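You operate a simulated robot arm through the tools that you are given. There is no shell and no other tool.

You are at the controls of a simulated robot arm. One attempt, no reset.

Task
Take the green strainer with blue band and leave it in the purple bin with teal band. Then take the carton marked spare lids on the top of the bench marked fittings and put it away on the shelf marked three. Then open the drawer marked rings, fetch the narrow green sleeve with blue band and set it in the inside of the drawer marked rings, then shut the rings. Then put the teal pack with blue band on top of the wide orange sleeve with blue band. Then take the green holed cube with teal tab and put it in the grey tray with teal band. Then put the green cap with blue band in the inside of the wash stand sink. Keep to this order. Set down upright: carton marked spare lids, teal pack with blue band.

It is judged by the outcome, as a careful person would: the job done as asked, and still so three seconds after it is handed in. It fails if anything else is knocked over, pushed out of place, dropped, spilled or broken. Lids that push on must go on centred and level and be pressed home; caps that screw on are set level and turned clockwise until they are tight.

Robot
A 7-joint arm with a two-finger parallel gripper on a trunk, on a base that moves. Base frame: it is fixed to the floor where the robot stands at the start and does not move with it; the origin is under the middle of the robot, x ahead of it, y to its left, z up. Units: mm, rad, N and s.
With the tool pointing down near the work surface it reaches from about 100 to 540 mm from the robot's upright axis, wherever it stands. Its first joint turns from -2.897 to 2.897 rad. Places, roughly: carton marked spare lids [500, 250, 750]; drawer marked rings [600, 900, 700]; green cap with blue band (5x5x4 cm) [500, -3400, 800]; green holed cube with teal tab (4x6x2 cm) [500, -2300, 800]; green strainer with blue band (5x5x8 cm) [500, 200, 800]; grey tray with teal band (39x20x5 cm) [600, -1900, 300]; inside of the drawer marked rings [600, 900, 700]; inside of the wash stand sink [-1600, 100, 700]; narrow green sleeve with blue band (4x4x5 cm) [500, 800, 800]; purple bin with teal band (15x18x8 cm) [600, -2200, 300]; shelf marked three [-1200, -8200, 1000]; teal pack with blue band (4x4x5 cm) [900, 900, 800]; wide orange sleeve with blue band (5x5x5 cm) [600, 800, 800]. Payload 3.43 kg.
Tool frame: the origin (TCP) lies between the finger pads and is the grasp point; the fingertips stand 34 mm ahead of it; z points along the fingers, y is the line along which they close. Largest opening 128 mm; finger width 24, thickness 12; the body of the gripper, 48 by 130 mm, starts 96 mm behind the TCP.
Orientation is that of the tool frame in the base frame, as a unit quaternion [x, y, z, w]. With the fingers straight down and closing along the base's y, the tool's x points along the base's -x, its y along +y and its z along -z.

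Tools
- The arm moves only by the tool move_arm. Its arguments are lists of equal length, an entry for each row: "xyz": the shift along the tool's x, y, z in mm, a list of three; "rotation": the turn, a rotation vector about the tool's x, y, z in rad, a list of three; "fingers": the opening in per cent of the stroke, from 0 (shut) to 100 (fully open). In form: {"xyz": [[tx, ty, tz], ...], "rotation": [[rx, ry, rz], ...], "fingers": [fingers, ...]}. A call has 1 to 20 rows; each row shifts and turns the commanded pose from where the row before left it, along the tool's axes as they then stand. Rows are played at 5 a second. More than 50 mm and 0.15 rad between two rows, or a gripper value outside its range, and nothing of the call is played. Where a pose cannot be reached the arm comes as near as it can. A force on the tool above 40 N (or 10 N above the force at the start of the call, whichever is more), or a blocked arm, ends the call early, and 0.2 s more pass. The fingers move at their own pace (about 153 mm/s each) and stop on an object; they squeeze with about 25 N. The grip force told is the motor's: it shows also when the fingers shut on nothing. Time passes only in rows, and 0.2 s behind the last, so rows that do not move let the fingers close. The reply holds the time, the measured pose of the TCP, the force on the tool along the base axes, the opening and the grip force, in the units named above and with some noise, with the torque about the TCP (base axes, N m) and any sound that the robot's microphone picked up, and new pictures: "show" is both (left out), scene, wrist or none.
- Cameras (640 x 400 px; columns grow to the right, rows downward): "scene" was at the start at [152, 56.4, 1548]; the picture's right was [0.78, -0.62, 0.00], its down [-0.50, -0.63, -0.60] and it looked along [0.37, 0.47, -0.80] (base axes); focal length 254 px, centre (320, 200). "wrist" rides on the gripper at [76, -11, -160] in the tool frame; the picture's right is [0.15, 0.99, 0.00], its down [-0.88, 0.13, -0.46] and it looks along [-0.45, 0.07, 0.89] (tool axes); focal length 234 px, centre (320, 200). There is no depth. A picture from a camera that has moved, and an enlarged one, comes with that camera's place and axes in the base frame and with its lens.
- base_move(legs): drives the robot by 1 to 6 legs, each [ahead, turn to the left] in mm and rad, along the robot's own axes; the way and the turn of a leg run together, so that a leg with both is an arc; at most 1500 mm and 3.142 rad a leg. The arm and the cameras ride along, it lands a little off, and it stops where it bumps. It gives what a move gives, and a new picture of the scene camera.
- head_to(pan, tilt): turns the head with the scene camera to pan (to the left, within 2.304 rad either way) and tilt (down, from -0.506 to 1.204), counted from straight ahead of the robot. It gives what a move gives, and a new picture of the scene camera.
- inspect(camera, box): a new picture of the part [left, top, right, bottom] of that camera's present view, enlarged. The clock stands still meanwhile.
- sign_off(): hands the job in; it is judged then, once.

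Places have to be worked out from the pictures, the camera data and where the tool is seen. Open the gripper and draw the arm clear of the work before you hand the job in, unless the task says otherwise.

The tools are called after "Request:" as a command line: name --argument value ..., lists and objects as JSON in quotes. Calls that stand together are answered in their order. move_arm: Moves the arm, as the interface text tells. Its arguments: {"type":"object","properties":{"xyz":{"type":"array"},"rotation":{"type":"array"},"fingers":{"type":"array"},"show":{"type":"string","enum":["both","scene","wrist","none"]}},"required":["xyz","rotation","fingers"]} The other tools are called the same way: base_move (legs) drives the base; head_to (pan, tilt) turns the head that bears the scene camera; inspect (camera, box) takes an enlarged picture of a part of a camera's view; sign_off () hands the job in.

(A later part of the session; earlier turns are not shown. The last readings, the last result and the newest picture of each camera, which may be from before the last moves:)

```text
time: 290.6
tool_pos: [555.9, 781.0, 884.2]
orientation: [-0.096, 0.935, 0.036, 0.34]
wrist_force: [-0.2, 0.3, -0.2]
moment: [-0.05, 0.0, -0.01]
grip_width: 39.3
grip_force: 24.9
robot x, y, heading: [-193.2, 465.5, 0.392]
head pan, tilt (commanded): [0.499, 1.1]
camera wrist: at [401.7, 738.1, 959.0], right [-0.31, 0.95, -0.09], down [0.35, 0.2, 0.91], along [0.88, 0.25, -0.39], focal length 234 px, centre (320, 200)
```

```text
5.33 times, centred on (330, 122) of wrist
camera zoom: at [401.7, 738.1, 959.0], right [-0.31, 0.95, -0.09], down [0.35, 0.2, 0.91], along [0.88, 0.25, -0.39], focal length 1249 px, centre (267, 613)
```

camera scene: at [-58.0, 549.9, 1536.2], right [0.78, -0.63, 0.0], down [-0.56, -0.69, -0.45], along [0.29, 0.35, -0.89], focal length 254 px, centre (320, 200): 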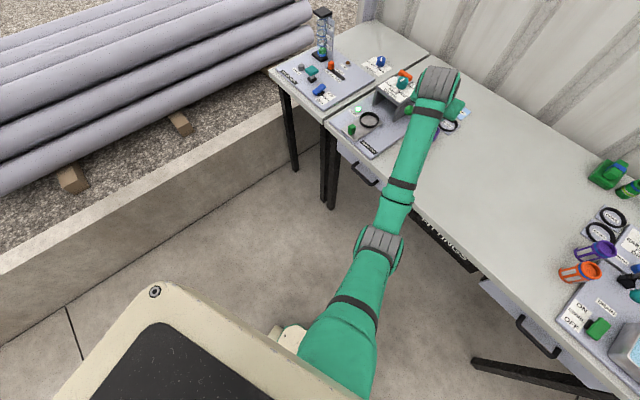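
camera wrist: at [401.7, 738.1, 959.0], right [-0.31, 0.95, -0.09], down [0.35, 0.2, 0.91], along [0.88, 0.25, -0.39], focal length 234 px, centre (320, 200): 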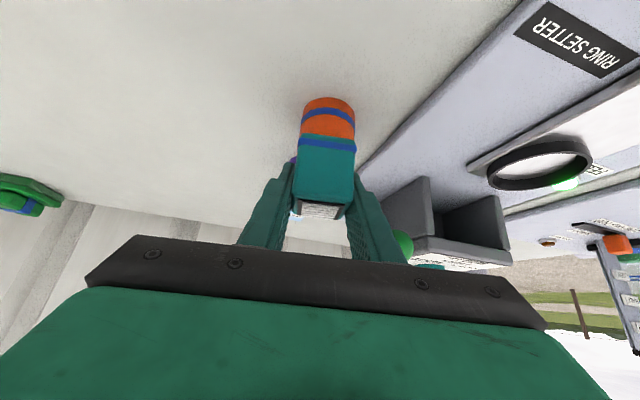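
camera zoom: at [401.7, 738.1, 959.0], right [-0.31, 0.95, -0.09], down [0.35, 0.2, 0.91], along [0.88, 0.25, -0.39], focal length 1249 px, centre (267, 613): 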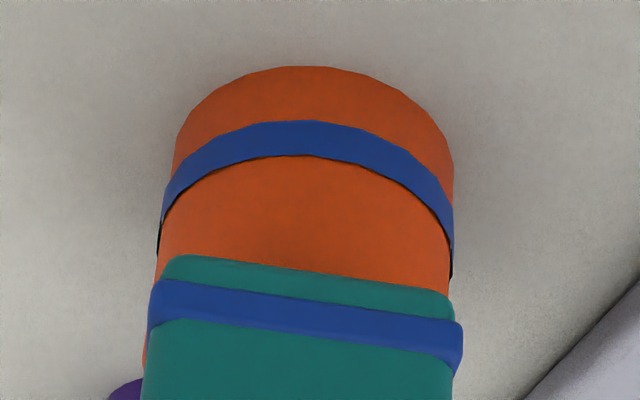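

The pack seems to overhang toward the camera: no rim is visible in front of it, and the bench/rim now look ~4–7 mm higher than I assumed. I rise 3 mm and shift 6 mm forward, then re-check.

Request:
move_arm --xyz '[[-6.5, 0, 1.6], [0, 0, 0]]' --rotation '[[0, 0, 0], [0, 0, 0]]' --fingers '[15, 15]' --show "none"

Request:
inspect --camera "wrist" --box '[285, 85, 375, 160]'

Request:
head_to --pan 0.1 --tilt 0.8

Request:
inspect --camera "scene" --box '[260, 120, 380, 220]'

```text
time: 291.2
tool_pos: [561.8, 783.5, 888.7]
orientation: [-0.096, 0.935, 0.036, 0.339]
wrist_force: [0.3, 0.2, -0.8]
moment: [-0.01, -0.01, -0.01]
grip_width: 39.6
grip_force: 24.9
robot x, y, heading: [-197.9, 459.8, 0.389]
head pan, tilt (commanded): [0.499, 1.1]
```

```text
5.33 times, centred on (330, 122) of wrist
camera zoom: at [407.4, 739.4, 962.1], right [-0.31, 0.95, -0.09], down [0.35, 0.2, 0.91], along [0.88, 0.25, -0.39], focal length 1249 px, centre (267, 613)
```

zoom: 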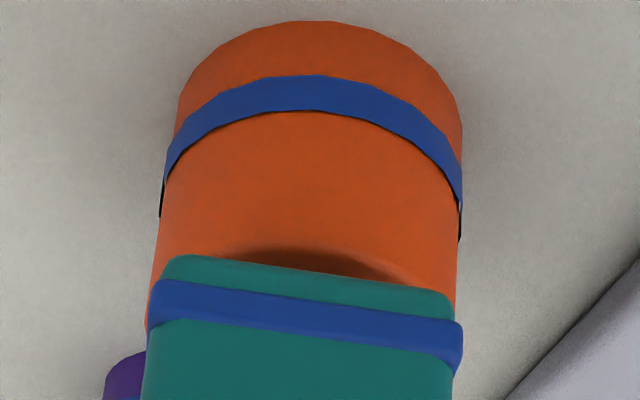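

```text
time: 292.1
tool_pos: [561.0, 783.9, 886.7]
orientation: [-0.096, 0.935, 0.036, 0.339]
wrist_force: [-0.3, -0.5, -0.2]
moment: [0.01, -0.05, -0.02]
grip_width: 39.6
grip_force: 25.6
robot x, y, heading: [-196.0, 460.8, 0.392]
head pan, tilt (commanded): [0.099, 0.799]
camera scene: at [-26.6, 538.9, 1557.9], right [0.47, -0.88, 0.0], down [-0.63, -0.34, -0.7], along [0.61, 0.33, -0.72], focal length 254 px, centre (320, 200)
```

scene: 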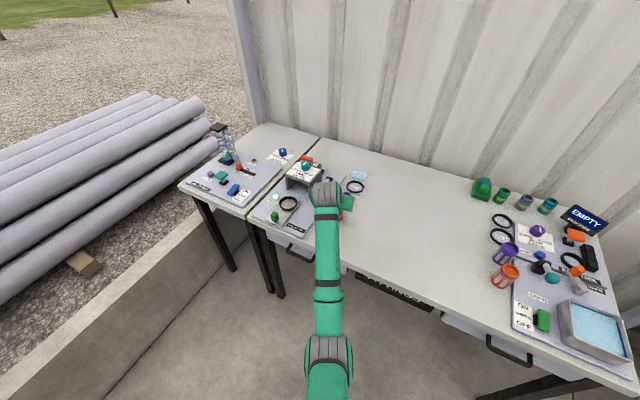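

```text
4.00 times, centred on (320, 170) of scene
camera zoom: at [-26.6, 538.9, 1557.9], right [0.47, -0.88, 0.0], down [-0.63, -0.34, -0.7], along [0.61, 0.33, -0.72], focal length 1014 px, centre (320, 320)
```

zoom: 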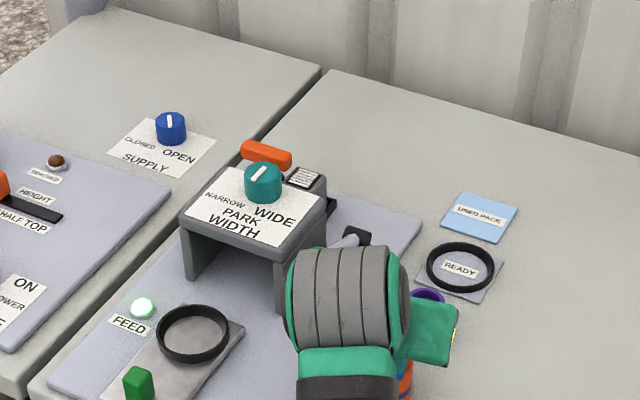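

Now a sliver of the sleeve's inner edge shows in front of the pack, which matches a centred pack a few mm above the rim. I lower straight down in 1.5 mm steps until contact.

Request:
move_arm --xyz '[[0.96, 0, 1.15], [0.96, 0, 1.15], [0, 0, 0]]' --rotation '[[0, 0, 0], [0, 0, 0], [0, 0, 0]]' --fingers '[15, 15, 15]' --show "none"

Request:
inspect --camera "wrist" --box '[285, 85, 375, 160]'

```text
time: 292.9
tool_pos: [560.5, 783.8, 886.5]
orientation: [-0.096, 0.935, 0.037, 0.34]
wrist_force: [0.3, 0.5, -0.2]
moment: [0.03, 0.0, 0.02]
grip_width: 39.7
grip_force: 24.6
robot x, y, heading: [-196.6, 462.9, 0.393]
head pan, tilt (commanded): [0.099, 0.799]
```

```text
5.33 times, centred on (330, 122) of wrist
camera zoom: at [406.3, 739.6, 959.6], right [-0.31, 0.95, -0.09], down [0.35, 0.2, 0.91], along [0.88, 0.25, -0.39], focal length 1249 px, centre (267, 613)
```

zoom: 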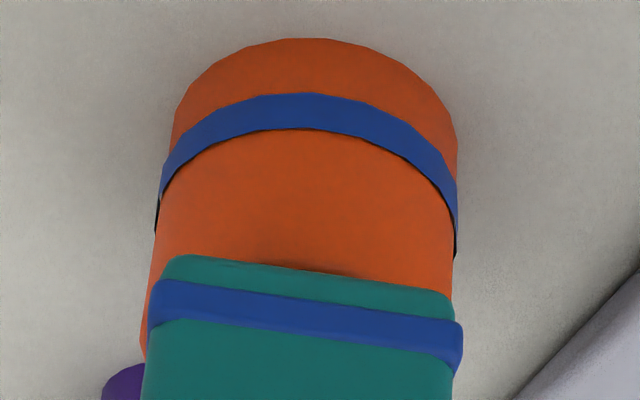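

Request:
move_arm --xyz '[[0.96, 0, 1.15], [0.64, 0, 0.77], [0, 0, 0]]' --rotation '[[0, 0, 0], [0, 0, 0], [0, 0, 0]]' --fingers '[15, 15, 15]' --show "none"

Request:
inspect --camera "wrist" --box '[285, 85, 375, 160]'

```text
time: 293.7
tool_pos: [559.8, 783.9, 883.0]
orientation: [-0.095, 0.935, 0.035, 0.339]
wrist_force: [-0.2, -1.0, 0.1]
moment: [-0.03, -0.05, 0.02]
grip_width: 39.8
grip_force: 25.4
robot x, y, heading: [-196.3, 463.5, 0.392]
head pan, tilt (commanded): [0.099, 0.799]
```

```text
5.33 times, centred on (330, 122) of wrist
camera zoom: at [406.3, 739.7, 957.2], right [-0.31, 0.95, -0.09], down [0.35, 0.2, 0.91], along [0.88, 0.25, -0.39], focal length 1249 px, centre (267, 613)
```

zoom: 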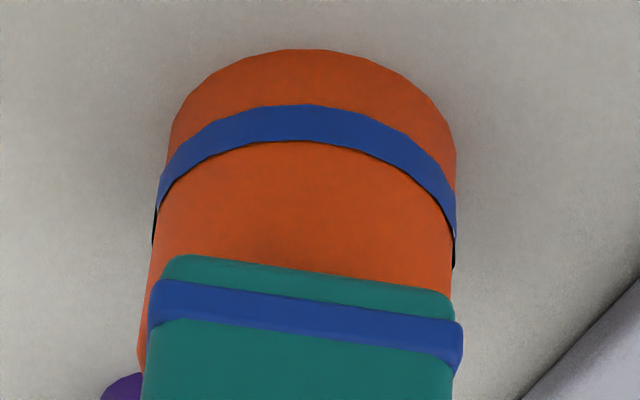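

Still no contact, so the sleeve is slightly shorter than 50 mm. I continue lowering in small steps.

Request:
move_arm --xyz '[[0.96, 0, 1.15], [0.64, 0, 0.77], [0, 0, 0]]' --rotation '[[0, 0, 0], [0, 0, 0], [0, 0, 0]]' --fingers '[15, 15, 15]' --show "none"

Request:
inspect --camera "wrist" --box '[285, 85, 375, 160]'

```text
time: 294.5
tool_pos: [560.3, 783.5, 880.4]
orientation: [-0.096, 0.935, 0.036, 0.338]
wrist_force: [0.6, 0.0, -0.4]
moment: [-0.02, 0.02, 0.01]
grip_width: 39.5
grip_force: 25.6
robot x, y, heading: [-197.2, 462.8, 0.388]
head pan, tilt (commanded): [0.099, 0.799]
```

```text
5.33 times, centred on (330, 122) of wrist
camera zoom: at [406.7, 739.6, 954.7], right [-0.31, 0.95, -0.09], down [0.35, 0.2, 0.91], along [0.88, 0.25, -0.39], focal length 1249 px, centre (267, 613)
```

zoom: 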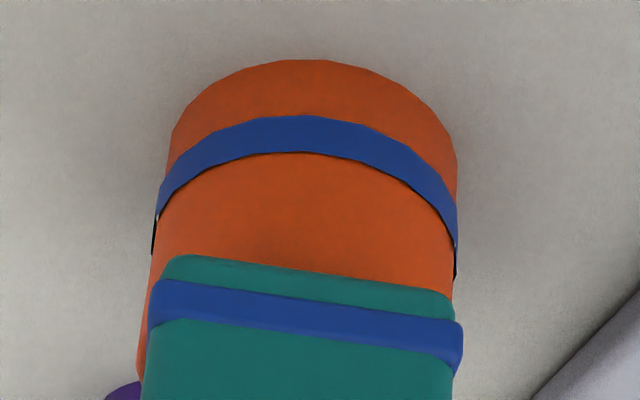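

Comparing with the earlier frame, the pack still overhangs the rim toward the camera by roughly 7 mm. I shift it 7 mm forward at this height and re-check before lowering the last bit.

Request:
move_arm --xyz '[[-6.2, 0, 3.6], [0, 0, 0]]' --rotation '[[0, 0, 0], [0, 0, 0]]' --fingers '[15, 15]' --show "none"

Request:
inspect --camera "wrist" --box '[285, 85, 375, 160]'

```text
time: 295.1
tool_pos: [566.8, 785.3, 882.3]
orientation: [-0.096, 0.935, 0.036, 0.34]
wrist_force: [-0.5, -0.3, -1.7]
moment: [-0.01, -0.02, 0.02]
grip_width: 39.3
grip_force: 25.2
robot x, y, heading: [-193.8, 461.6, 0.394]
head pan, tilt (commanded): [0.099, 0.799]
```

```text
5.33 times, centred on (330, 122) of wrist
camera zoom: at [414.0, 741.0, 956.4], right [-0.31, 0.95, -0.09], down [0.35, 0.2, 0.91], along [0.88, 0.25, -0.39], focal length 1249 px, centre (267, 613)
```

zoom: 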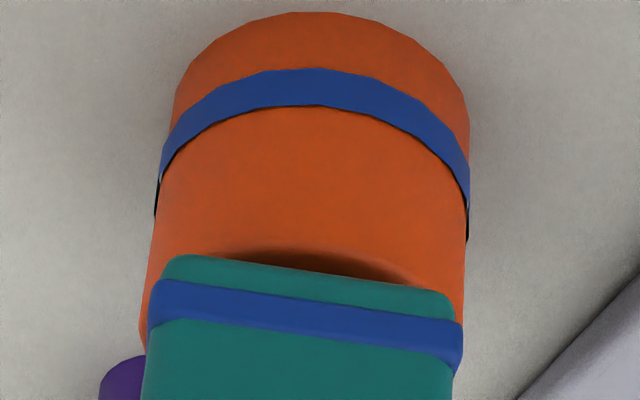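

The inner edge shows again in front of the pack — consistent with a near-centred pack a few mm above the rim. I lower in small steps to contact.

Request:
move_arm --xyz '[[0.96, 0, 1.15], [0.96, 0, 1.15], [0, 0, 0]]' --rotation '[[0, 0, 0], [0, 0, 0], [0, 0, 0]]' --fingers '[15, 15, 15]' --show "none"

Request:
inspect --camera "wrist" --box '[285, 85, 375, 160]'

```text
time: 295.9
tool_pos: [566.4, 785.8, 879.6]
orientation: [-0.096, 0.935, 0.036, 0.339]
wrist_force: [-0.1, -0.2, -2.0]
moment: [-0.03, 0.02, -0.01]
grip_width: 39.5
grip_force: 24.7
robot x, y, heading: [-196.6, 460.3, 0.389]
head pan, tilt (commanded): [0.099, 0.799]
```

```text
5.33 times, centred on (330, 122) of wrist
camera zoom: at [413.8, 741.4, 952.6], right [-0.31, 0.95, -0.09], down [0.35, 0.2, 0.91], along [0.88, 0.25, -0.39], focal length 1249 px, centre (267, 613)
```

zoom: 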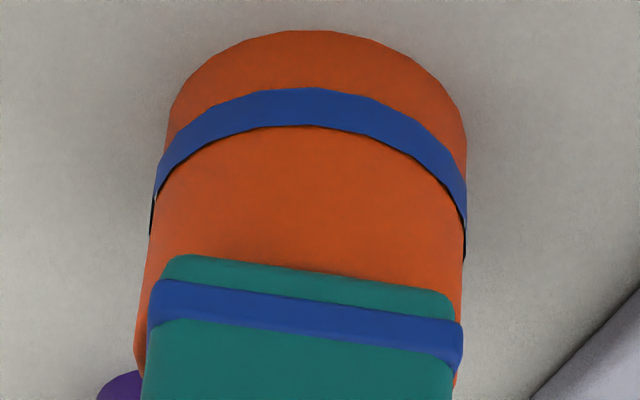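

Request:
move_arm --xyz '[[0.96, 0, 1.15], [0, 0, 0]]' --rotation '[[0, 0, 0], [0, 0, 0]]' --fingers '[15, 15]' --show "none"

Request:
move_arm --xyz '[[0.64, 0, 0.77], [0, 0, 0]]' --rotation '[[0, 0, 0], [0, 0, 0]]' --fingers '[15, 15]' --show "none"

Request:
inspect --camera "wrist" --box '[285, 85, 375, 160]'

```text
time: 296.5
tool_pos: [566.9, 784.7, 879.0]
orientation: [-0.095, 0.935, 0.036, 0.34]
wrist_force: [0.2, -0.9, 4.8]
moment: [-0.08, 0.03, 0.0]
grip_width: 39.4
grip_force: 25.4
robot x, y, heading: [-194.2, 461.2, 0.387]
head pan, tilt (commanded): [0.099, 0.799]
```

```text
time: 297.1
tool_pos: [567.0, 784.7, 877.8]
orientation: [-0.095, 0.934, 0.036, 0.342]
wrist_force: [-1.9, 0.8, 14.3]
moment: [-0.08, 0.21, -0.01]
grip_width: 39.4
grip_force: 25.6
robot x, y, heading: [-197.3, 461.0, 0.386]
head pan, tilt (commanded): [0.099, 0.799]
```

```text
5.33 times, centred on (330, 122) of wrist
camera zoom: at [413.9, 741.3, 951.0], right [-0.31, 0.95, -0.09], down [0.35, 0.2, 0.92], along [0.89, 0.25, -0.39], focal length 1249 px, centre (267, 613)
```

zoom: 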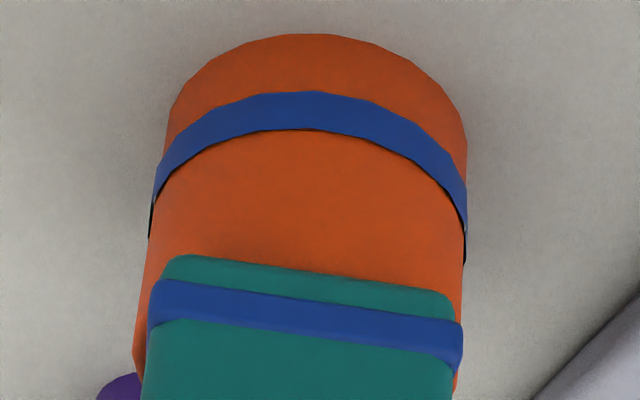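

Contact (14 N) with the pack edge about 6 mm inside the rim's front — well centred. I ease off slightly and open the fingers.

Request:
move_arm --xyz '[[-0.4, 0, -0.5], [0, 0, 0], [0, 0, 0], [0, 0, 0], [0, 0, 0]]' --rotation '[[0, 0, 0], [0, 0, 0], [0, 0, 0], [0, 0, 0], [0, 0, 0]]' --fingers '[30, 34, 40, 50, 55]' --show "wrist"

Request:
inspect --camera "wrist" --box '[220, 60, 420, 220]'

```text
time: 298.3
tool_pos: [568.2, 785.8, 876.7]
orientation: [-0.095, 0.935, 0.036, 0.339]
wrist_force: [-1.0, -0.2, 0.4]
moment: [0.04, 0.02, 0.02]
grip_width: 70.3
grip_force: 0.0
robot x, y, heading: [-195.9, 465.3, 0.386]
head pan, tilt (commanded): [0.099, 0.799]
camera wrist: at [413.8, 740.9, 950.1], right [-0.31, 0.95, -0.09], down [0.35, 0.2, 0.91], along [0.88, 0.25, -0.4], focal length 234 px, centre (320, 200)
```

wrist: 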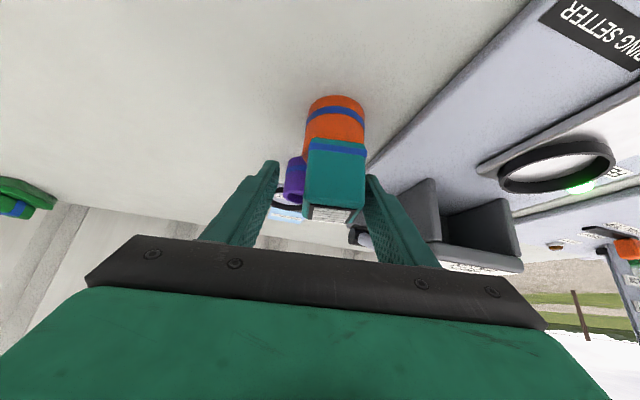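

```text
2.50 times, centred on (320, 140) of wrist
camera zoom: at [413.8, 740.9, 950.1], right [-0.31, 0.95, -0.09], down [0.35, 0.2, 0.91], along [0.88, 0.25, -0.4], focal length 585 px, centre (320, 350)
```

zoom: 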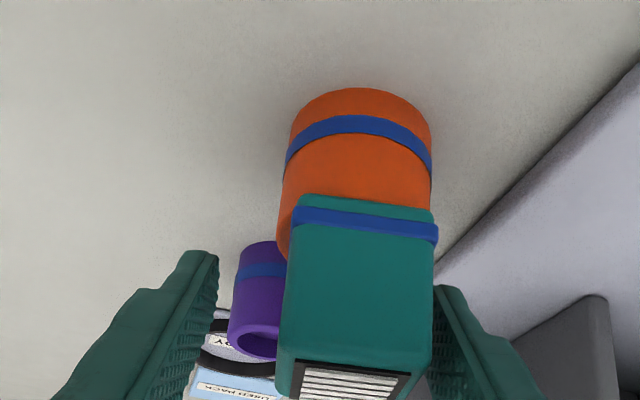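

On opening, the +y finger seems to have carried the pack and sleeve a few mm to +y; the pack still sits upright on the sleeve. I shift the tool +10 mm toward that side to free the finger, and check.

Request:
move_arm --xyz '[[0, 5, 0], [0, 5, 0], [0, 0, 0]]' --rotation '[[0, 0, 0], [0, 0, 0], [0, 0, 0]]' --fingers '[55, 55, 55]' --show "wrist"

Request:
inspect --camera "wrist" --box '[220, 60, 420, 220]'

```text
time: 299.1
tool_pos: [564.8, 796.0, 877.8]
orientation: [-0.096, 0.935, 0.036, 0.339]
wrist_force: [-0.5, -0.6, 0.1]
moment: [0.01, -0.03, 0.0]
grip_width: 70.4
grip_force: 0.1
robot x, y, heading: [-198.7, 463.6, 0.392]
head pan, tilt (commanded): [0.099, 0.799]
camera wrist: at [411.4, 751.3, 951.0], right [-0.31, 0.95, -0.09], down [0.35, 0.2, 0.91], along [0.88, 0.25, -0.39], focal length 234 px, centre (320, 200)
```

wrist: 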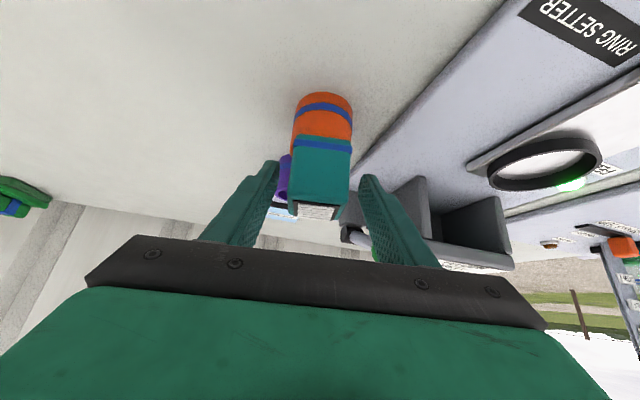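

```text
2.50 times, centred on (320, 140) of wrist
camera zoom: at [411.4, 751.3, 951.0], right [-0.31, 0.95, -0.09], down [0.35, 0.2, 0.91], along [0.88, 0.25, -0.39], focal length 585 px, centre (320, 350)
```

zoom: 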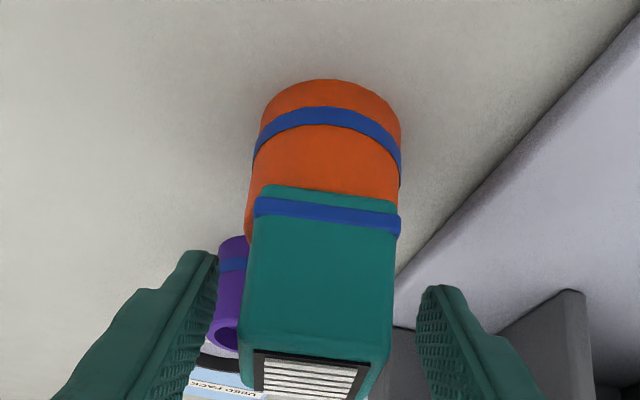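

The fingers are clear on both sides and the pack sits centred on the sleeve. I withdraw back along the tool axis.

Request:
move_arm --xyz '[[0, 0, -25], [0, 0, -40], [0, 0, -45], [-30, 0, -35]]' --rotation '[[0, 0, 0], [0, 0, 0], [0, 0, 0], [0, 0, 0]]' --fingers '[55, 55, 55, 55]'

Request:
inspect --camera "wrist" --box '[240, 60, 440, 220]'

```text
time: 300.1
tool_pos: [496.9, 778.6, 1007.1]
orientation: [-0.096, 0.935, 0.036, 0.34]
wrist_force: [-0.4, 0.5, -0.2]
moment: [0.03, 0.0, 0.02]
grip_width: 70.8
grip_force: 0.0
robot x, y, heading: [-195.5, 462.2, 0.39]
head pan, tilt (commanded): [0.099, 0.799]
camera scene: at [-26.6, 538.8, 1558.0], right [0.47, -0.88, 0.0], down [-0.63, -0.34, -0.7], along [0.62, 0.33, -0.72], focal length 254 px, centre (320, 200)
camera wrist: at [344.0, 735.1, 1081.6], right [-0.31, 0.95, -0.09], down [0.35, 0.2, 0.91], along [0.88, 0.25, -0.39], focal length 234 px, centre (320, 200)
```

scene: 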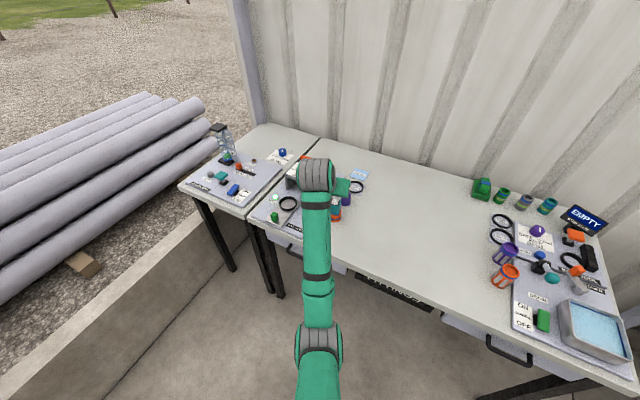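
wrist: 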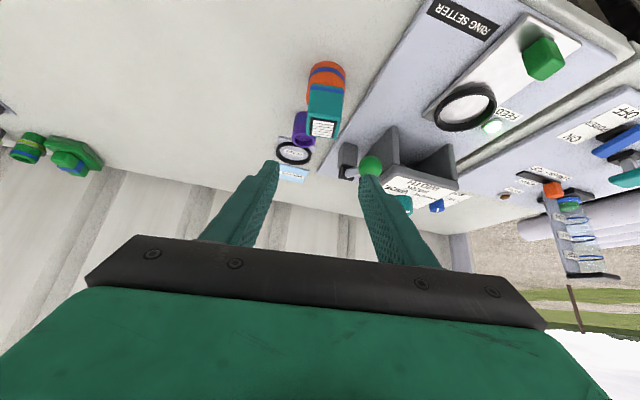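

```text
2.50 times, centred on (340, 140) of wrist
camera zoom: at [344.0, 735.1, 1081.6], right [-0.31, 0.95, -0.09], down [0.35, 0.2, 0.91], along [0.88, 0.25, -0.39], focal length 585 px, centre (270, 350)
```

zoom: 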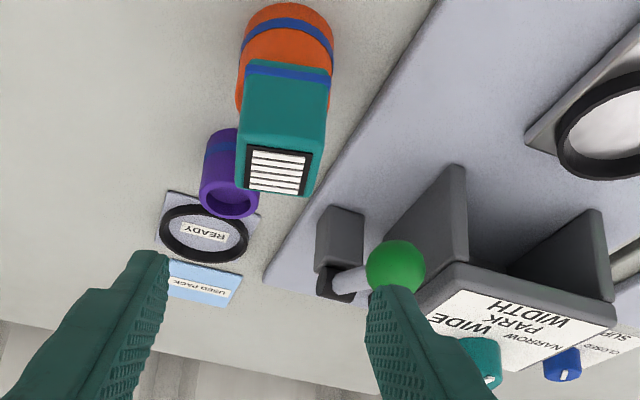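

The pack stands upright on the orange sleeve. Next is the green holed cube: I fold the arm back to a travel pose (rel ≈580, z≈1040).

Request:
move_arm --xyz '[[28.3, -8.4, -35], [28.3, -8.4, -35], [28.3, -8.4, -35], [28.3, -8.4, -35]]' --rotation '[[0, 0, 0], [0, 0, 0], [0, 0, 0], [0, 0, 0]]' --fingers '[55, 55, 55, 55]' --show "none"

Request:
head_to --pan 0.1 --tilt 0.8

Request:
inspect --camera "scene" --box '[220, 140, 420, 280]'

```text
time: 301.1
tool_pos: [327.4, 710.9, 1042.8]
orientation: [-0.095, 0.935, 0.035, 0.34]
wrist_force: [-1.5, 2.3, 0.7]
moment: [-0.21, -0.14, -0.18]
grip_width: 70.2
grip_force: 0.1
robot x, y, heading: [-197.8, 461.1, 0.39]
head pan, tilt (commanded): [0.099, 0.799]
```

```text
time: 301.7
tool_pos: [330.7, 707.1, 1042.3]
orientation: [-0.09, 0.936, 0.034, 0.34]
wrist_force: [0.4, 0.4, 0.4]
moment: [0.06, -0.01, -0.04]
grip_width: 70.3
grip_force: 0.0
robot x, y, heading: [-196.0, 460.9, 0.39]
head pan, tilt (commanded): [0.099, 0.799]
camera scene: at [-26.7, 538.8, 1558.0], right [0.47, -0.88, 0.0], down [-0.63, -0.34, -0.7], along [0.62, 0.33, -0.72], focal length 254 px, centre (320, 200)
```

scene: 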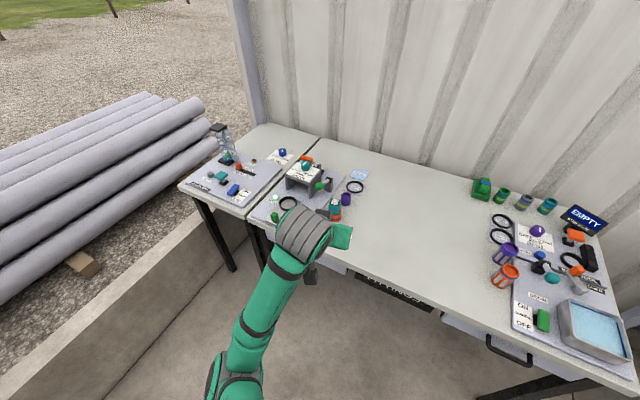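

```text
2.86 times, centred on (320, 210) of scene
camera zoom: at [-26.7, 538.8, 1558.0], right [0.47, -0.88, 0.0], down [-0.63, -0.34, -0.7], along [0.62, 0.33, -0.72], focal length 724 px, centre (320, 171)
```

zoom: 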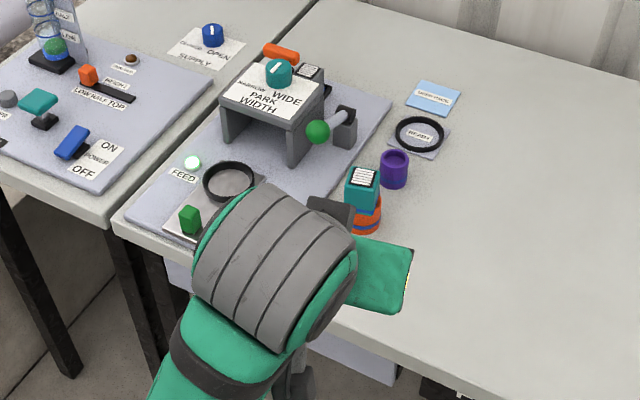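

The pack stands on the orange sleeve. I now drive down the aisle to the wooden bench.

Request:
base_move --legs '[[-80, 0], [0, -1.961], [1400, 0], [1330, 0]]'

```text
time: 320.7
tool_pos: [-254.6, -2844.5, 1042.6]
orientation: [0.727, 0.596, -0.262, 0.218]
wrist_force: [0.0, -0.1, 0.6]
moment: [-0.01, 0.01, 0.01]
grip_width: 70.4
grip_force: 0.0
robot x, y, heading: [-278.9, -2264.0, -1.583]
head pan, tilt (commanded): [0.099, 0.799]
camera scene: at [-271.7, -2452.2, 1558.0], right [-1.0, -0.09, 0.0], down [-0.06, 0.71, -0.7], along [0.06, -0.69, -0.72], focal length 254 px, centre (320, 200)
```

scene: 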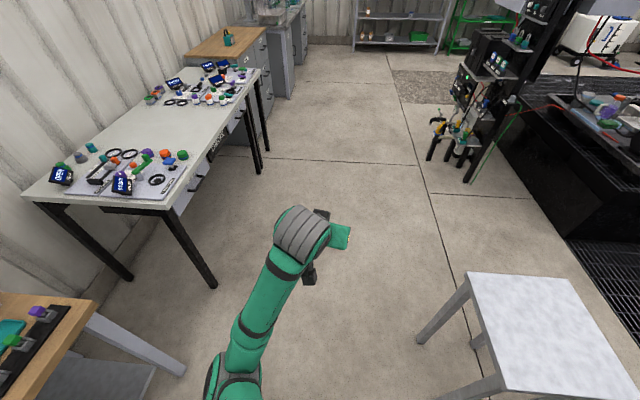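

I go 55 mm further, then turn to face the bench and look at the green cube.

Request:
base_move --legs '[[55, 0], [0, 1.583]]'

Request:
head_to --pan 0.0 --tilt 0.8

Request:
inspect --camera "scene" --box '[220, 150, 440, 290]'

Request:
inspect --camera "wrist" --box '[0, 0, 640, 400]'

```text
time: 325.4
tool_pos: [298.2, -2380.3, 1042.1]
orientation: [0.159, 0.926, -0.057, 0.337]
wrist_force: [1.1, 0.2, -0.2]
moment: [0.02, 0.02, -0.03]
grip_width: 70.4
grip_force: 0.0
robot x, y, heading: [-276.3, -2321.4, -0.155]
head pan, tilt (commanded): [0.099, 0.799]
stopped in leg 2: the robot was blocked; the commanded pose is now the measured one
camera scene: at [-94.0, -2344.1, 1558.0], right [-0.06, -1.0, 0.0], down [-0.72, 0.04, -0.7], along [0.7, -0.04, -0.72], focal length 254 px, centre (320, 200)
```

scene: 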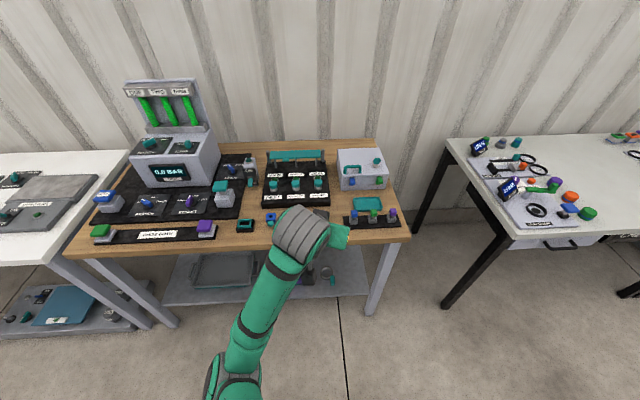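

```text
time: 326.0
tool_pos: [298.6, -2380.8, 1042.6]
orientation: [0.159, 0.926, -0.056, 0.336]
wrist_force: [0.0, 0.3, 0.1]
moment: [0.0, 0.02, 0.0]
grip_width: 70.3
grip_force: 0.1
robot x, y, heading: [-277.2, -2319.6, -0.156]
head pan, tilt (commanded): [0.0, 0.799]
camera scene: at [-94.8, -2352.0, 1558.0], right [-0.16, -0.99, 0.0], down [-0.71, 0.11, -0.7], along [0.69, -0.11, -0.72], focal length 254 px, centre (320, 200)
```

scene: 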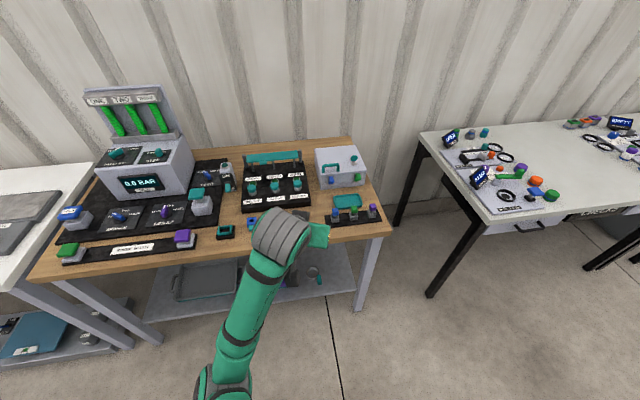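

```text
2.86 times, centred on (330, 220) of scene
camera zoom: at [-94.8, -2352.0, 1558.0], right [-0.16, -0.99, 0.0], down [-0.71, 0.11, -0.7], along [0.69, -0.11, -0.72], focal length 724 px, centre (291, 143)
```

zoom: 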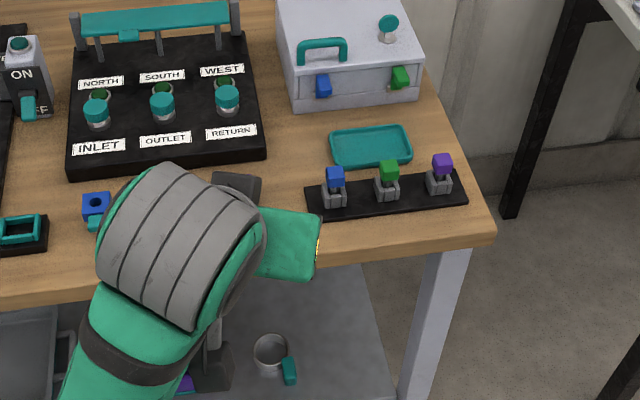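

```text
1.00 times, centred on (320, 200) of wrist (not enlarged: the box is as wide or as high as the picture)
camera zoom: at [144.7, -2338.0, 1116.0], right [0.22, 0.97, -0.09], down [0.4, -0.01, 0.91], along [0.89, -0.24, -0.39], focal length 234 px, centre (320, 200)
```

zoom: 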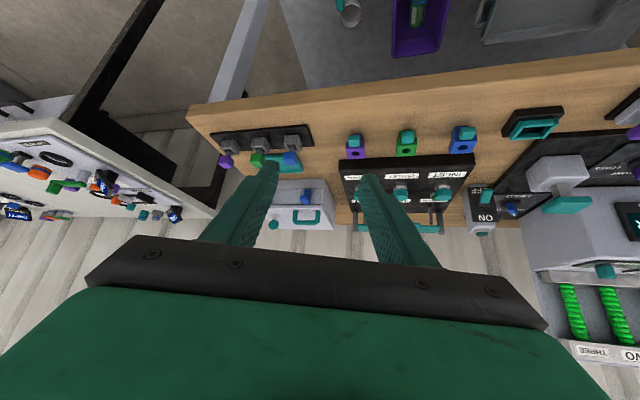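

The turn was blocked at heading −0.155, so something touches behind or beside the robot. I look backward on both sides.

Request:
head_to --pan -2.3 --tilt 0.8

Request:
head_to --pan 2.3 --tilt 0.8

```text
time: 328.2
tool_pos: [299.5, -2380.8, 1042.0]
orientation: [0.159, 0.926, -0.057, 0.337]
wrist_force: [0.2, 0.4, -0.3]
moment: [-0.01, 0.0, 0.02]
grip_width: 70.3
grip_force: 0.2
robot x, y, heading: [-280.0, -2320.1, -0.153]
head pan, tilt (commanded): [-2.3, 0.799]
camera scene: at [-237.0, -2390.6, 1558.0], right [-0.63, 0.77, 0.0], down [0.56, 0.45, -0.7], along [-0.54, -0.44, -0.72], focal length 254 px, centre (320, 200)
```

scene: 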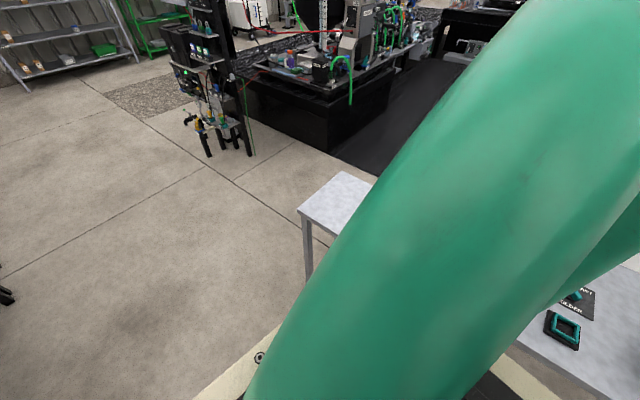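

```text
time: 331.8
tool_pos: [299.4, -2381.1, 1042.8]
orientation: [0.16, 0.927, -0.056, 0.336]
wrist_force: [-0.3, 0.4, 0.4]
moment: [0.01, 0.0, -0.01]
grip_width: 70.4
grip_force: 0.0
robot x, y, heading: [-278.8, -2318.4, -0.159]
head pan, tilt (commanded): [2.3, 0.799]
camera scene: at [-218.2, -2271.7, 1557.9], right [0.84, 0.54, 0.0], down [0.39, -0.6, -0.7], along [-0.38, 0.59, -0.72], focal length 254 px, centre (320, 200)
```

scene: 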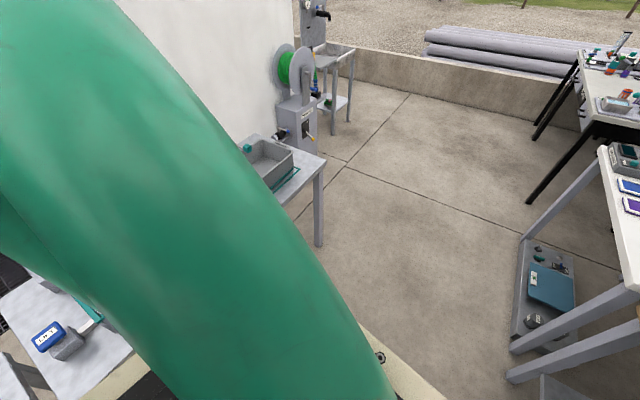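

The grey table is right behind the robot, so its rear must have touched it. I drive forward 160 mm first, then finish the turn.

Request:
base_move --legs '[[160, 0], [0, 0.157]]'

Request:
head_to --pan 0.0 --tilt 0.9

Request:
inspect --camera "wrist" --box '[0, 0, 640, 400]'

```text
time: 334.0
tool_pos: [458.3, -2309.7, 1042.3]
orientation: [0.083, 0.936, -0.029, 0.34]
wrist_force: [-0.1, 0.0, 0.2]
moment: [0.02, 0.0, 0.01]
grip_width: 70.5
grip_force: 0.1
robot x, y, heading: [-120.6, -2347.7, 0.008]
head pan, tilt (commanded): [2.3, 0.799]
camera scene: at [-69.3, -2287.0, 1557.9], right [0.74, 0.67, 0.0], down [0.48, -0.53, -0.7], along [-0.47, 0.51, -0.72], focal length 254 px, centre (320, 200)
```

scene: 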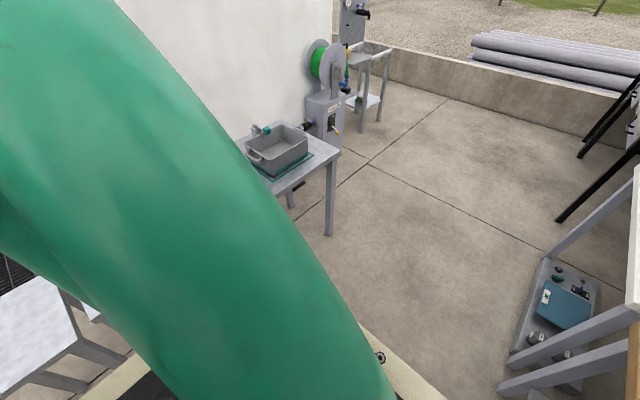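

```text
time: 336.1
tool_pos: [458.3, -2309.6, 1042.1]
orientation: [0.082, 0.936, -0.028, 0.341]
wrist_force: [0.1, 1.1, 0.2]
moment: [0.01, 0.0, 0.02]
grip_width: 70.6
grip_force: 0.0
robot x, y, heading: [-120.4, -2348.7, 0.009]
head pan, tilt (commanded): [0.0, 0.901]
camera scene: at [60.6, -2345.7, 1550.1], right [0.01, -1.0, 0.0], down [-0.78, -0.01, -0.62], along [0.62, 0.01, -0.78], focal length 254 px, centre (320, 200)
```

scene: 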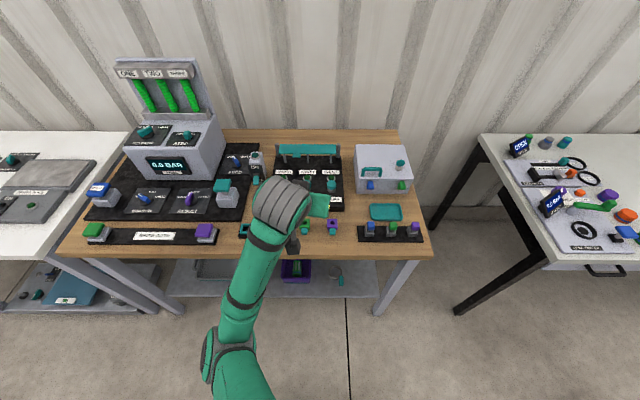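

```text
1.00 times, centred on (320, 200) of wrist (not enlarged: the box is as wide or as high as the picture)
camera zoom: at [299.9, -2292.5, 1116.0], right [0.06, 0.99, -0.09], down [0.4, 0.06, 0.91], along [0.91, -0.09, -0.39], focal length 234 px, centre (320, 200)
```

zoom: 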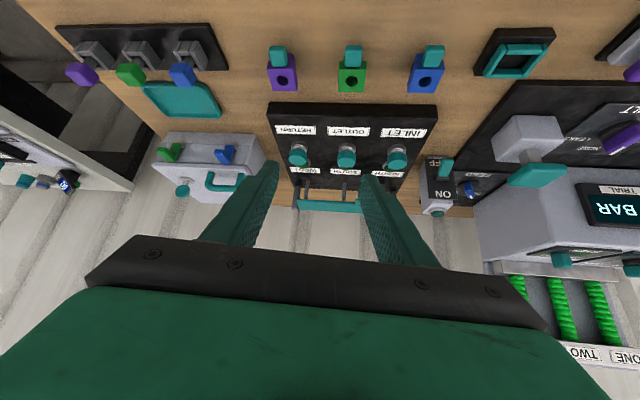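

Now facing the bench. I zoom in on the cubes in the wrist view for place and angle.

Request:
inspect --camera "wrist" --box '[240, 20, 470, 140]'

Request:
inspect --camera "scene" --box '[220, 190, 440, 310]'

```text
2.78 times, centred on (355, 80) of wrist
camera zoom: at [299.9, -2292.5, 1116.0], right [0.06, 0.99, -0.09], down [0.4, 0.06, 0.91], along [0.91, -0.09, -0.39], focal length 652 px, centre (223, 534)
```

zoom: 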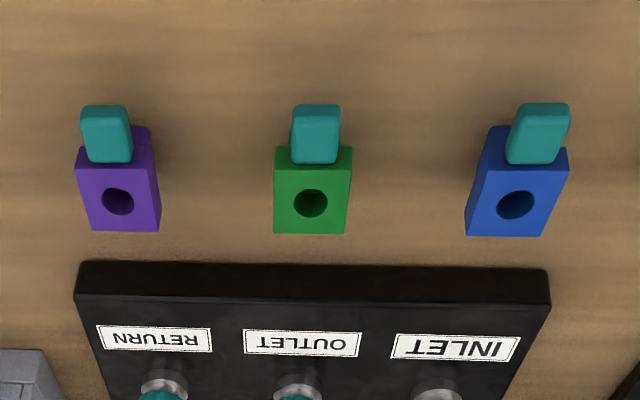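

```text
2.91 times, centred on (330, 250) of scene
camera zoom: at [60.6, -2345.7, 1550.1], right [0.01, -1.0, 0.0], down [-0.78, -0.01, -0.62], along [0.62, 0.01, -0.78], focal length 738 px, centre (291, 54)
```

zoom: 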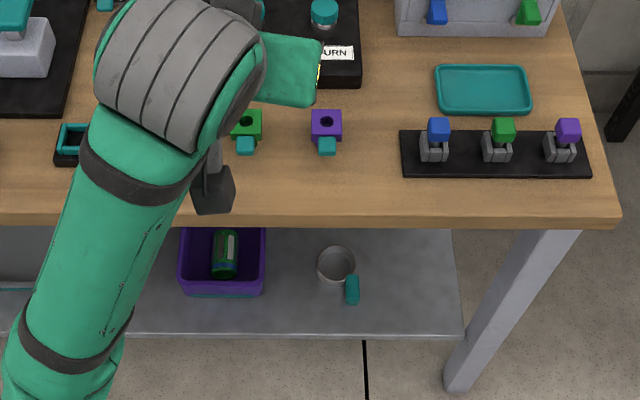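

The green cube (hole centre ≈ (545, −2290)) is square to the bench. I yaw the tool to straight ahead and lower to a pre-grasp point in front of it.

Request:
move_arm --xyz '[[0, 0, 0], [0, 0, 0], [20.7, 5, 29.3], [20.7, 5, 29.3], [20.7, 5, 29.3], [20.7, 5, 29.3]]' --rotation '[[-0.0545, 0, -0.065], [-0.0545, 0, -0.065], [0, 0, 0], [0, 0, 0], [0, 0, 0], [0, 0, 0]]' --fingers '[50, 50, 50, 50, 50, 50]'

Request:
inspect --camera "wrist" --box '[220, 60, 460, 220]'

```text
time: 337.5
tool_pos: [470.0, -2289.6, 897.9]
orientation: [0.003, 0.94, 0.001, 0.341]
wrist_force: [0.8, 0.2, -0.2]
moment: [-0.04, 0.01, -0.01]
grip_width: 64.0
grip_force: 0.1
robot x, y, heading: [-122.0, -2346.8, 0.015]
head pan, tilt (commanded): [0.0, 0.901]
camera scene: at [60.6, -2345.6, 1550.1], right [0.01, -1.0, 0.0], down [-0.78, -0.01, -0.62], along [0.62, 0.01, -0.78], focal length 254 px, centre (320, 200)
camera wrist: at [311.3, -2300.1, 970.0], right [-0.11, 0.99, -0.09], down [0.38, 0.13, 0.92], along [0.92, 0.06, -0.39], focal length 234 px, centre (320, 200)
```

scene: 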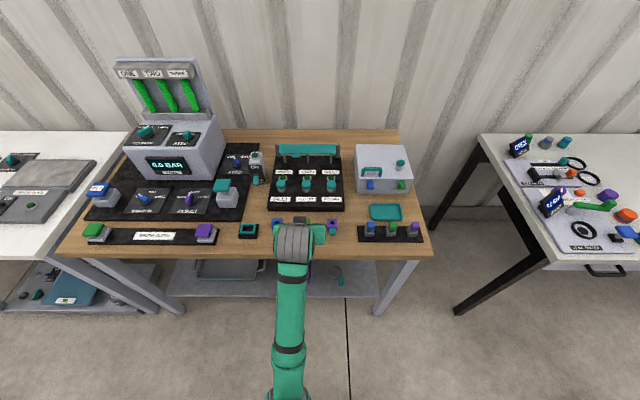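
wrist: 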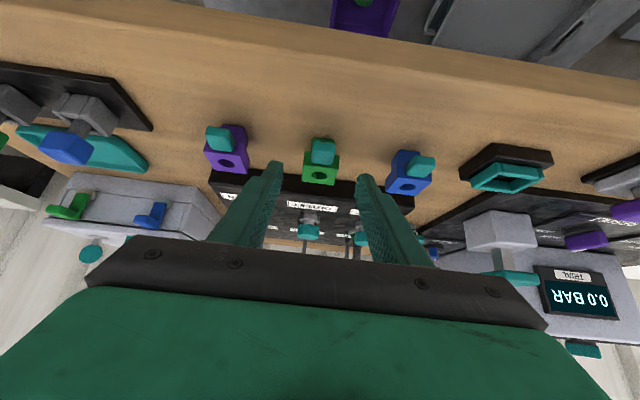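

```text
2.50 times, centred on (340, 140) of wrist
camera zoom: at [311.3, -2300.1, 970.0], right [-0.11, 0.99, -0.09], down [0.38, 0.13, 0.92], along [0.92, 0.06, -0.39], focal length 585 px, centre (270, 350)
```

zoom: 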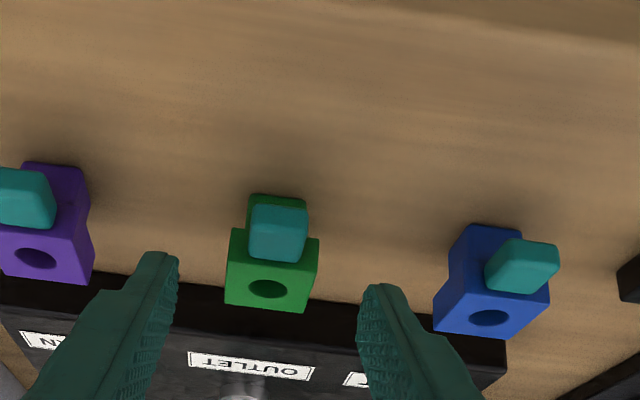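

All views agree: the cube's top is at z≈858 (this bench is higher, ≈844), centre ≈ (511, −2291). I advance so the fingertips straddle it, then will lower in small steps.

Request:
move_arm --xyz '[[-4.7, 0, 13], [-4.7, 0, 13], [0, 0, 0]]' --rotation '[[0, 0, 0], [0, 0, 0], [0, 0, 0]]' --fingers '[50, 50, 50]' --show "wrist"

Request:
inspect --camera "wrist" --box '[240, 100, 400, 220]'

```text
time: 338.3
tool_pos: [492.6, -2288.2, 883.6]
orientation: [0.002, 0.94, 0.001, 0.341]
wrist_force: [-0.5, -1.2, 0.0]
moment: [0.01, 0.0, -0.01]
grip_width: 64.0
grip_force: 0.1
robot x, y, heading: [-116.2, -2345.5, 0.008]
head pan, tilt (commanded): [0.0, 0.901]
camera wrist: at [333.7, -2299.8, 957.3], right [-0.11, 0.99, -0.09], down [0.38, 0.13, 0.91], along [0.92, 0.06, -0.39], focal length 234 px, centre (320, 200)
```

wrist: 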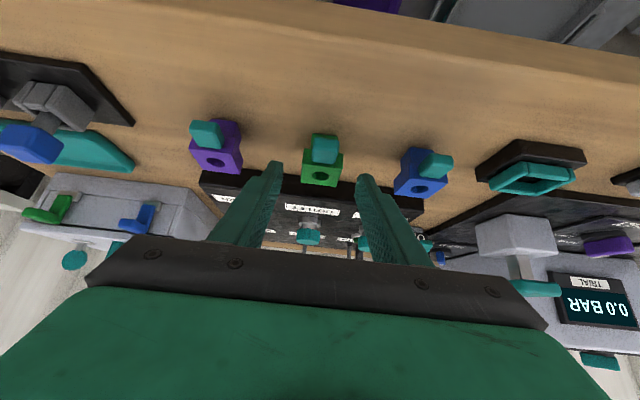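

```text
3.33 times, centred on (320, 160) of wrist
camera zoom: at [333.7, -2299.8, 957.3], right [-0.11, 0.99, -0.09], down [0.38, 0.13, 0.91], along [0.92, 0.06, -0.39], focal length 781 px, centre (320, 333)
```

zoom: 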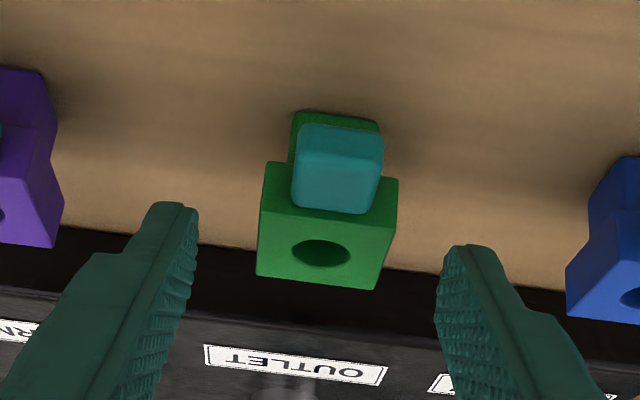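

Fingertips are beside the block at about its top height. I lower vertically in 2 mm steps and watch for contact.

Request:
move_arm --xyz '[[1.28, -1, 1.53], [1.28, -1, 1.53], [0, 0, 0]]' --rotation '[[0, 0, 0], [0, 0, 0], [0, 0, 0]]' --fingers '[50, 50, 50]' --show "none"

Request:
move_arm --xyz '[[1.28, 0, 1.53], [0, 0, 0]]' --rotation '[[0, 0, 0], [0, 0, 0]]' --fingers '[50, 50]' --show "none"

Request:
inspect --camera "wrist" --box '[240, 100, 400, 220]'

```text
time: 339.1
tool_pos: [493.8, -2290.2, 880.7]
orientation: [0.004, 0.94, 0.0, 0.341]
wrist_force: [0.2, -0.2, -0.5]
moment: [-0.01, -0.01, 0.03]
grip_width: 64.1
grip_force: 0.0
robot x, y, heading: [-118.3, -2350.6, 0.01]
head pan, tilt (commanded): [0.0, 0.901]
```

```text
time: 339.7
tool_pos: [494.5, -2289.1, 879.0]
orientation: [0.002, 0.94, 0.001, 0.342]
wrist_force: [0.2, -0.1, 0.0]
moment: [-0.02, -0.04, 0.01]
grip_width: 63.9
grip_force: 0.1
robot x, y, heading: [-119.7, -2348.7, 0.017]
head pan, tilt (commanded): [0.0, 0.901]
```

```text
3.33 times, centred on (320, 160) of wrist
camera zoom: at [334.8, -2300.5, 952.4], right [-0.11, 0.99, -0.09], down [0.38, 0.13, 0.91], along [0.92, 0.06, -0.39], focal length 781 px, centre (320, 333)
```

zoom: 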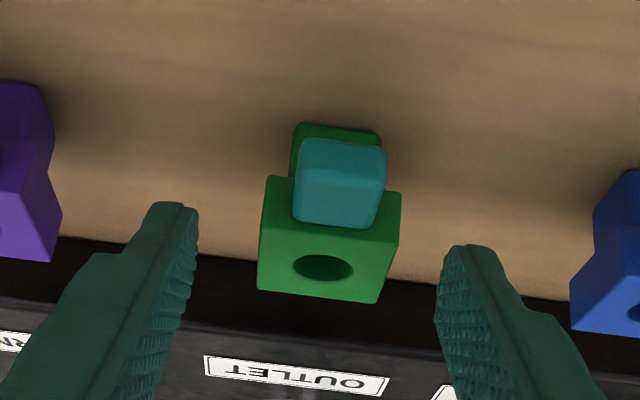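

Request:
move_arm --xyz '[[1.28, 0, 1.53], [0, 0, 0]]' --rotation '[[0, 0, 0], [0, 0, 0]]' --fingers '[50, 50]' --show "none"

Request:
move_arm --xyz '[[1.28, 0, 1.53], [0, 0, 0]]' --rotation '[[0, 0, 0], [0, 0, 0]]' --fingers '[50, 50]' --show "none"

Request:
inspect --camera "wrist" --box '[240, 100, 400, 220]'

```text
time: 340.3
tool_pos: [493.1, -2290.1, 876.8]
orientation: [0.002, 0.94, 0.0, 0.342]
wrist_force: [0.2, -0.4, 0.2]
moment: [-0.02, -0.01, -0.01]
grip_width: 63.9
grip_force: 0.1
robot x, y, heading: [-123.5, -2346.9, 0.014]
head pan, tilt (commanded): [0.0, 0.901]
```

```text
time: 340.9
tool_pos: [493.2, -2290.8, 875.8]
orientation: [0.003, 0.94, 0.001, 0.341]
wrist_force: [-1.1, 0.2, -0.6]
moment: [-0.01, -0.02, -0.03]
grip_width: 64.1
grip_force: 0.1
robot x, y, heading: [-120.6, -2347.3, 0.01]
head pan, tilt (commanded): [0.0, 0.901]
```

```text
3.33 times, centred on (320, 160) of wrist
camera zoom: at [334.5, -2301.0, 949.3], right [-0.11, 0.99, -0.09], down [0.38, 0.13, 0.91], along [0.92, 0.06, -0.39], focal length 781 px, centre (320, 333)
```

zoom: 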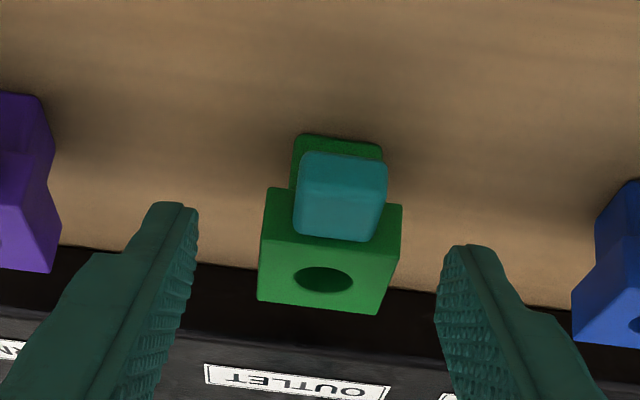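

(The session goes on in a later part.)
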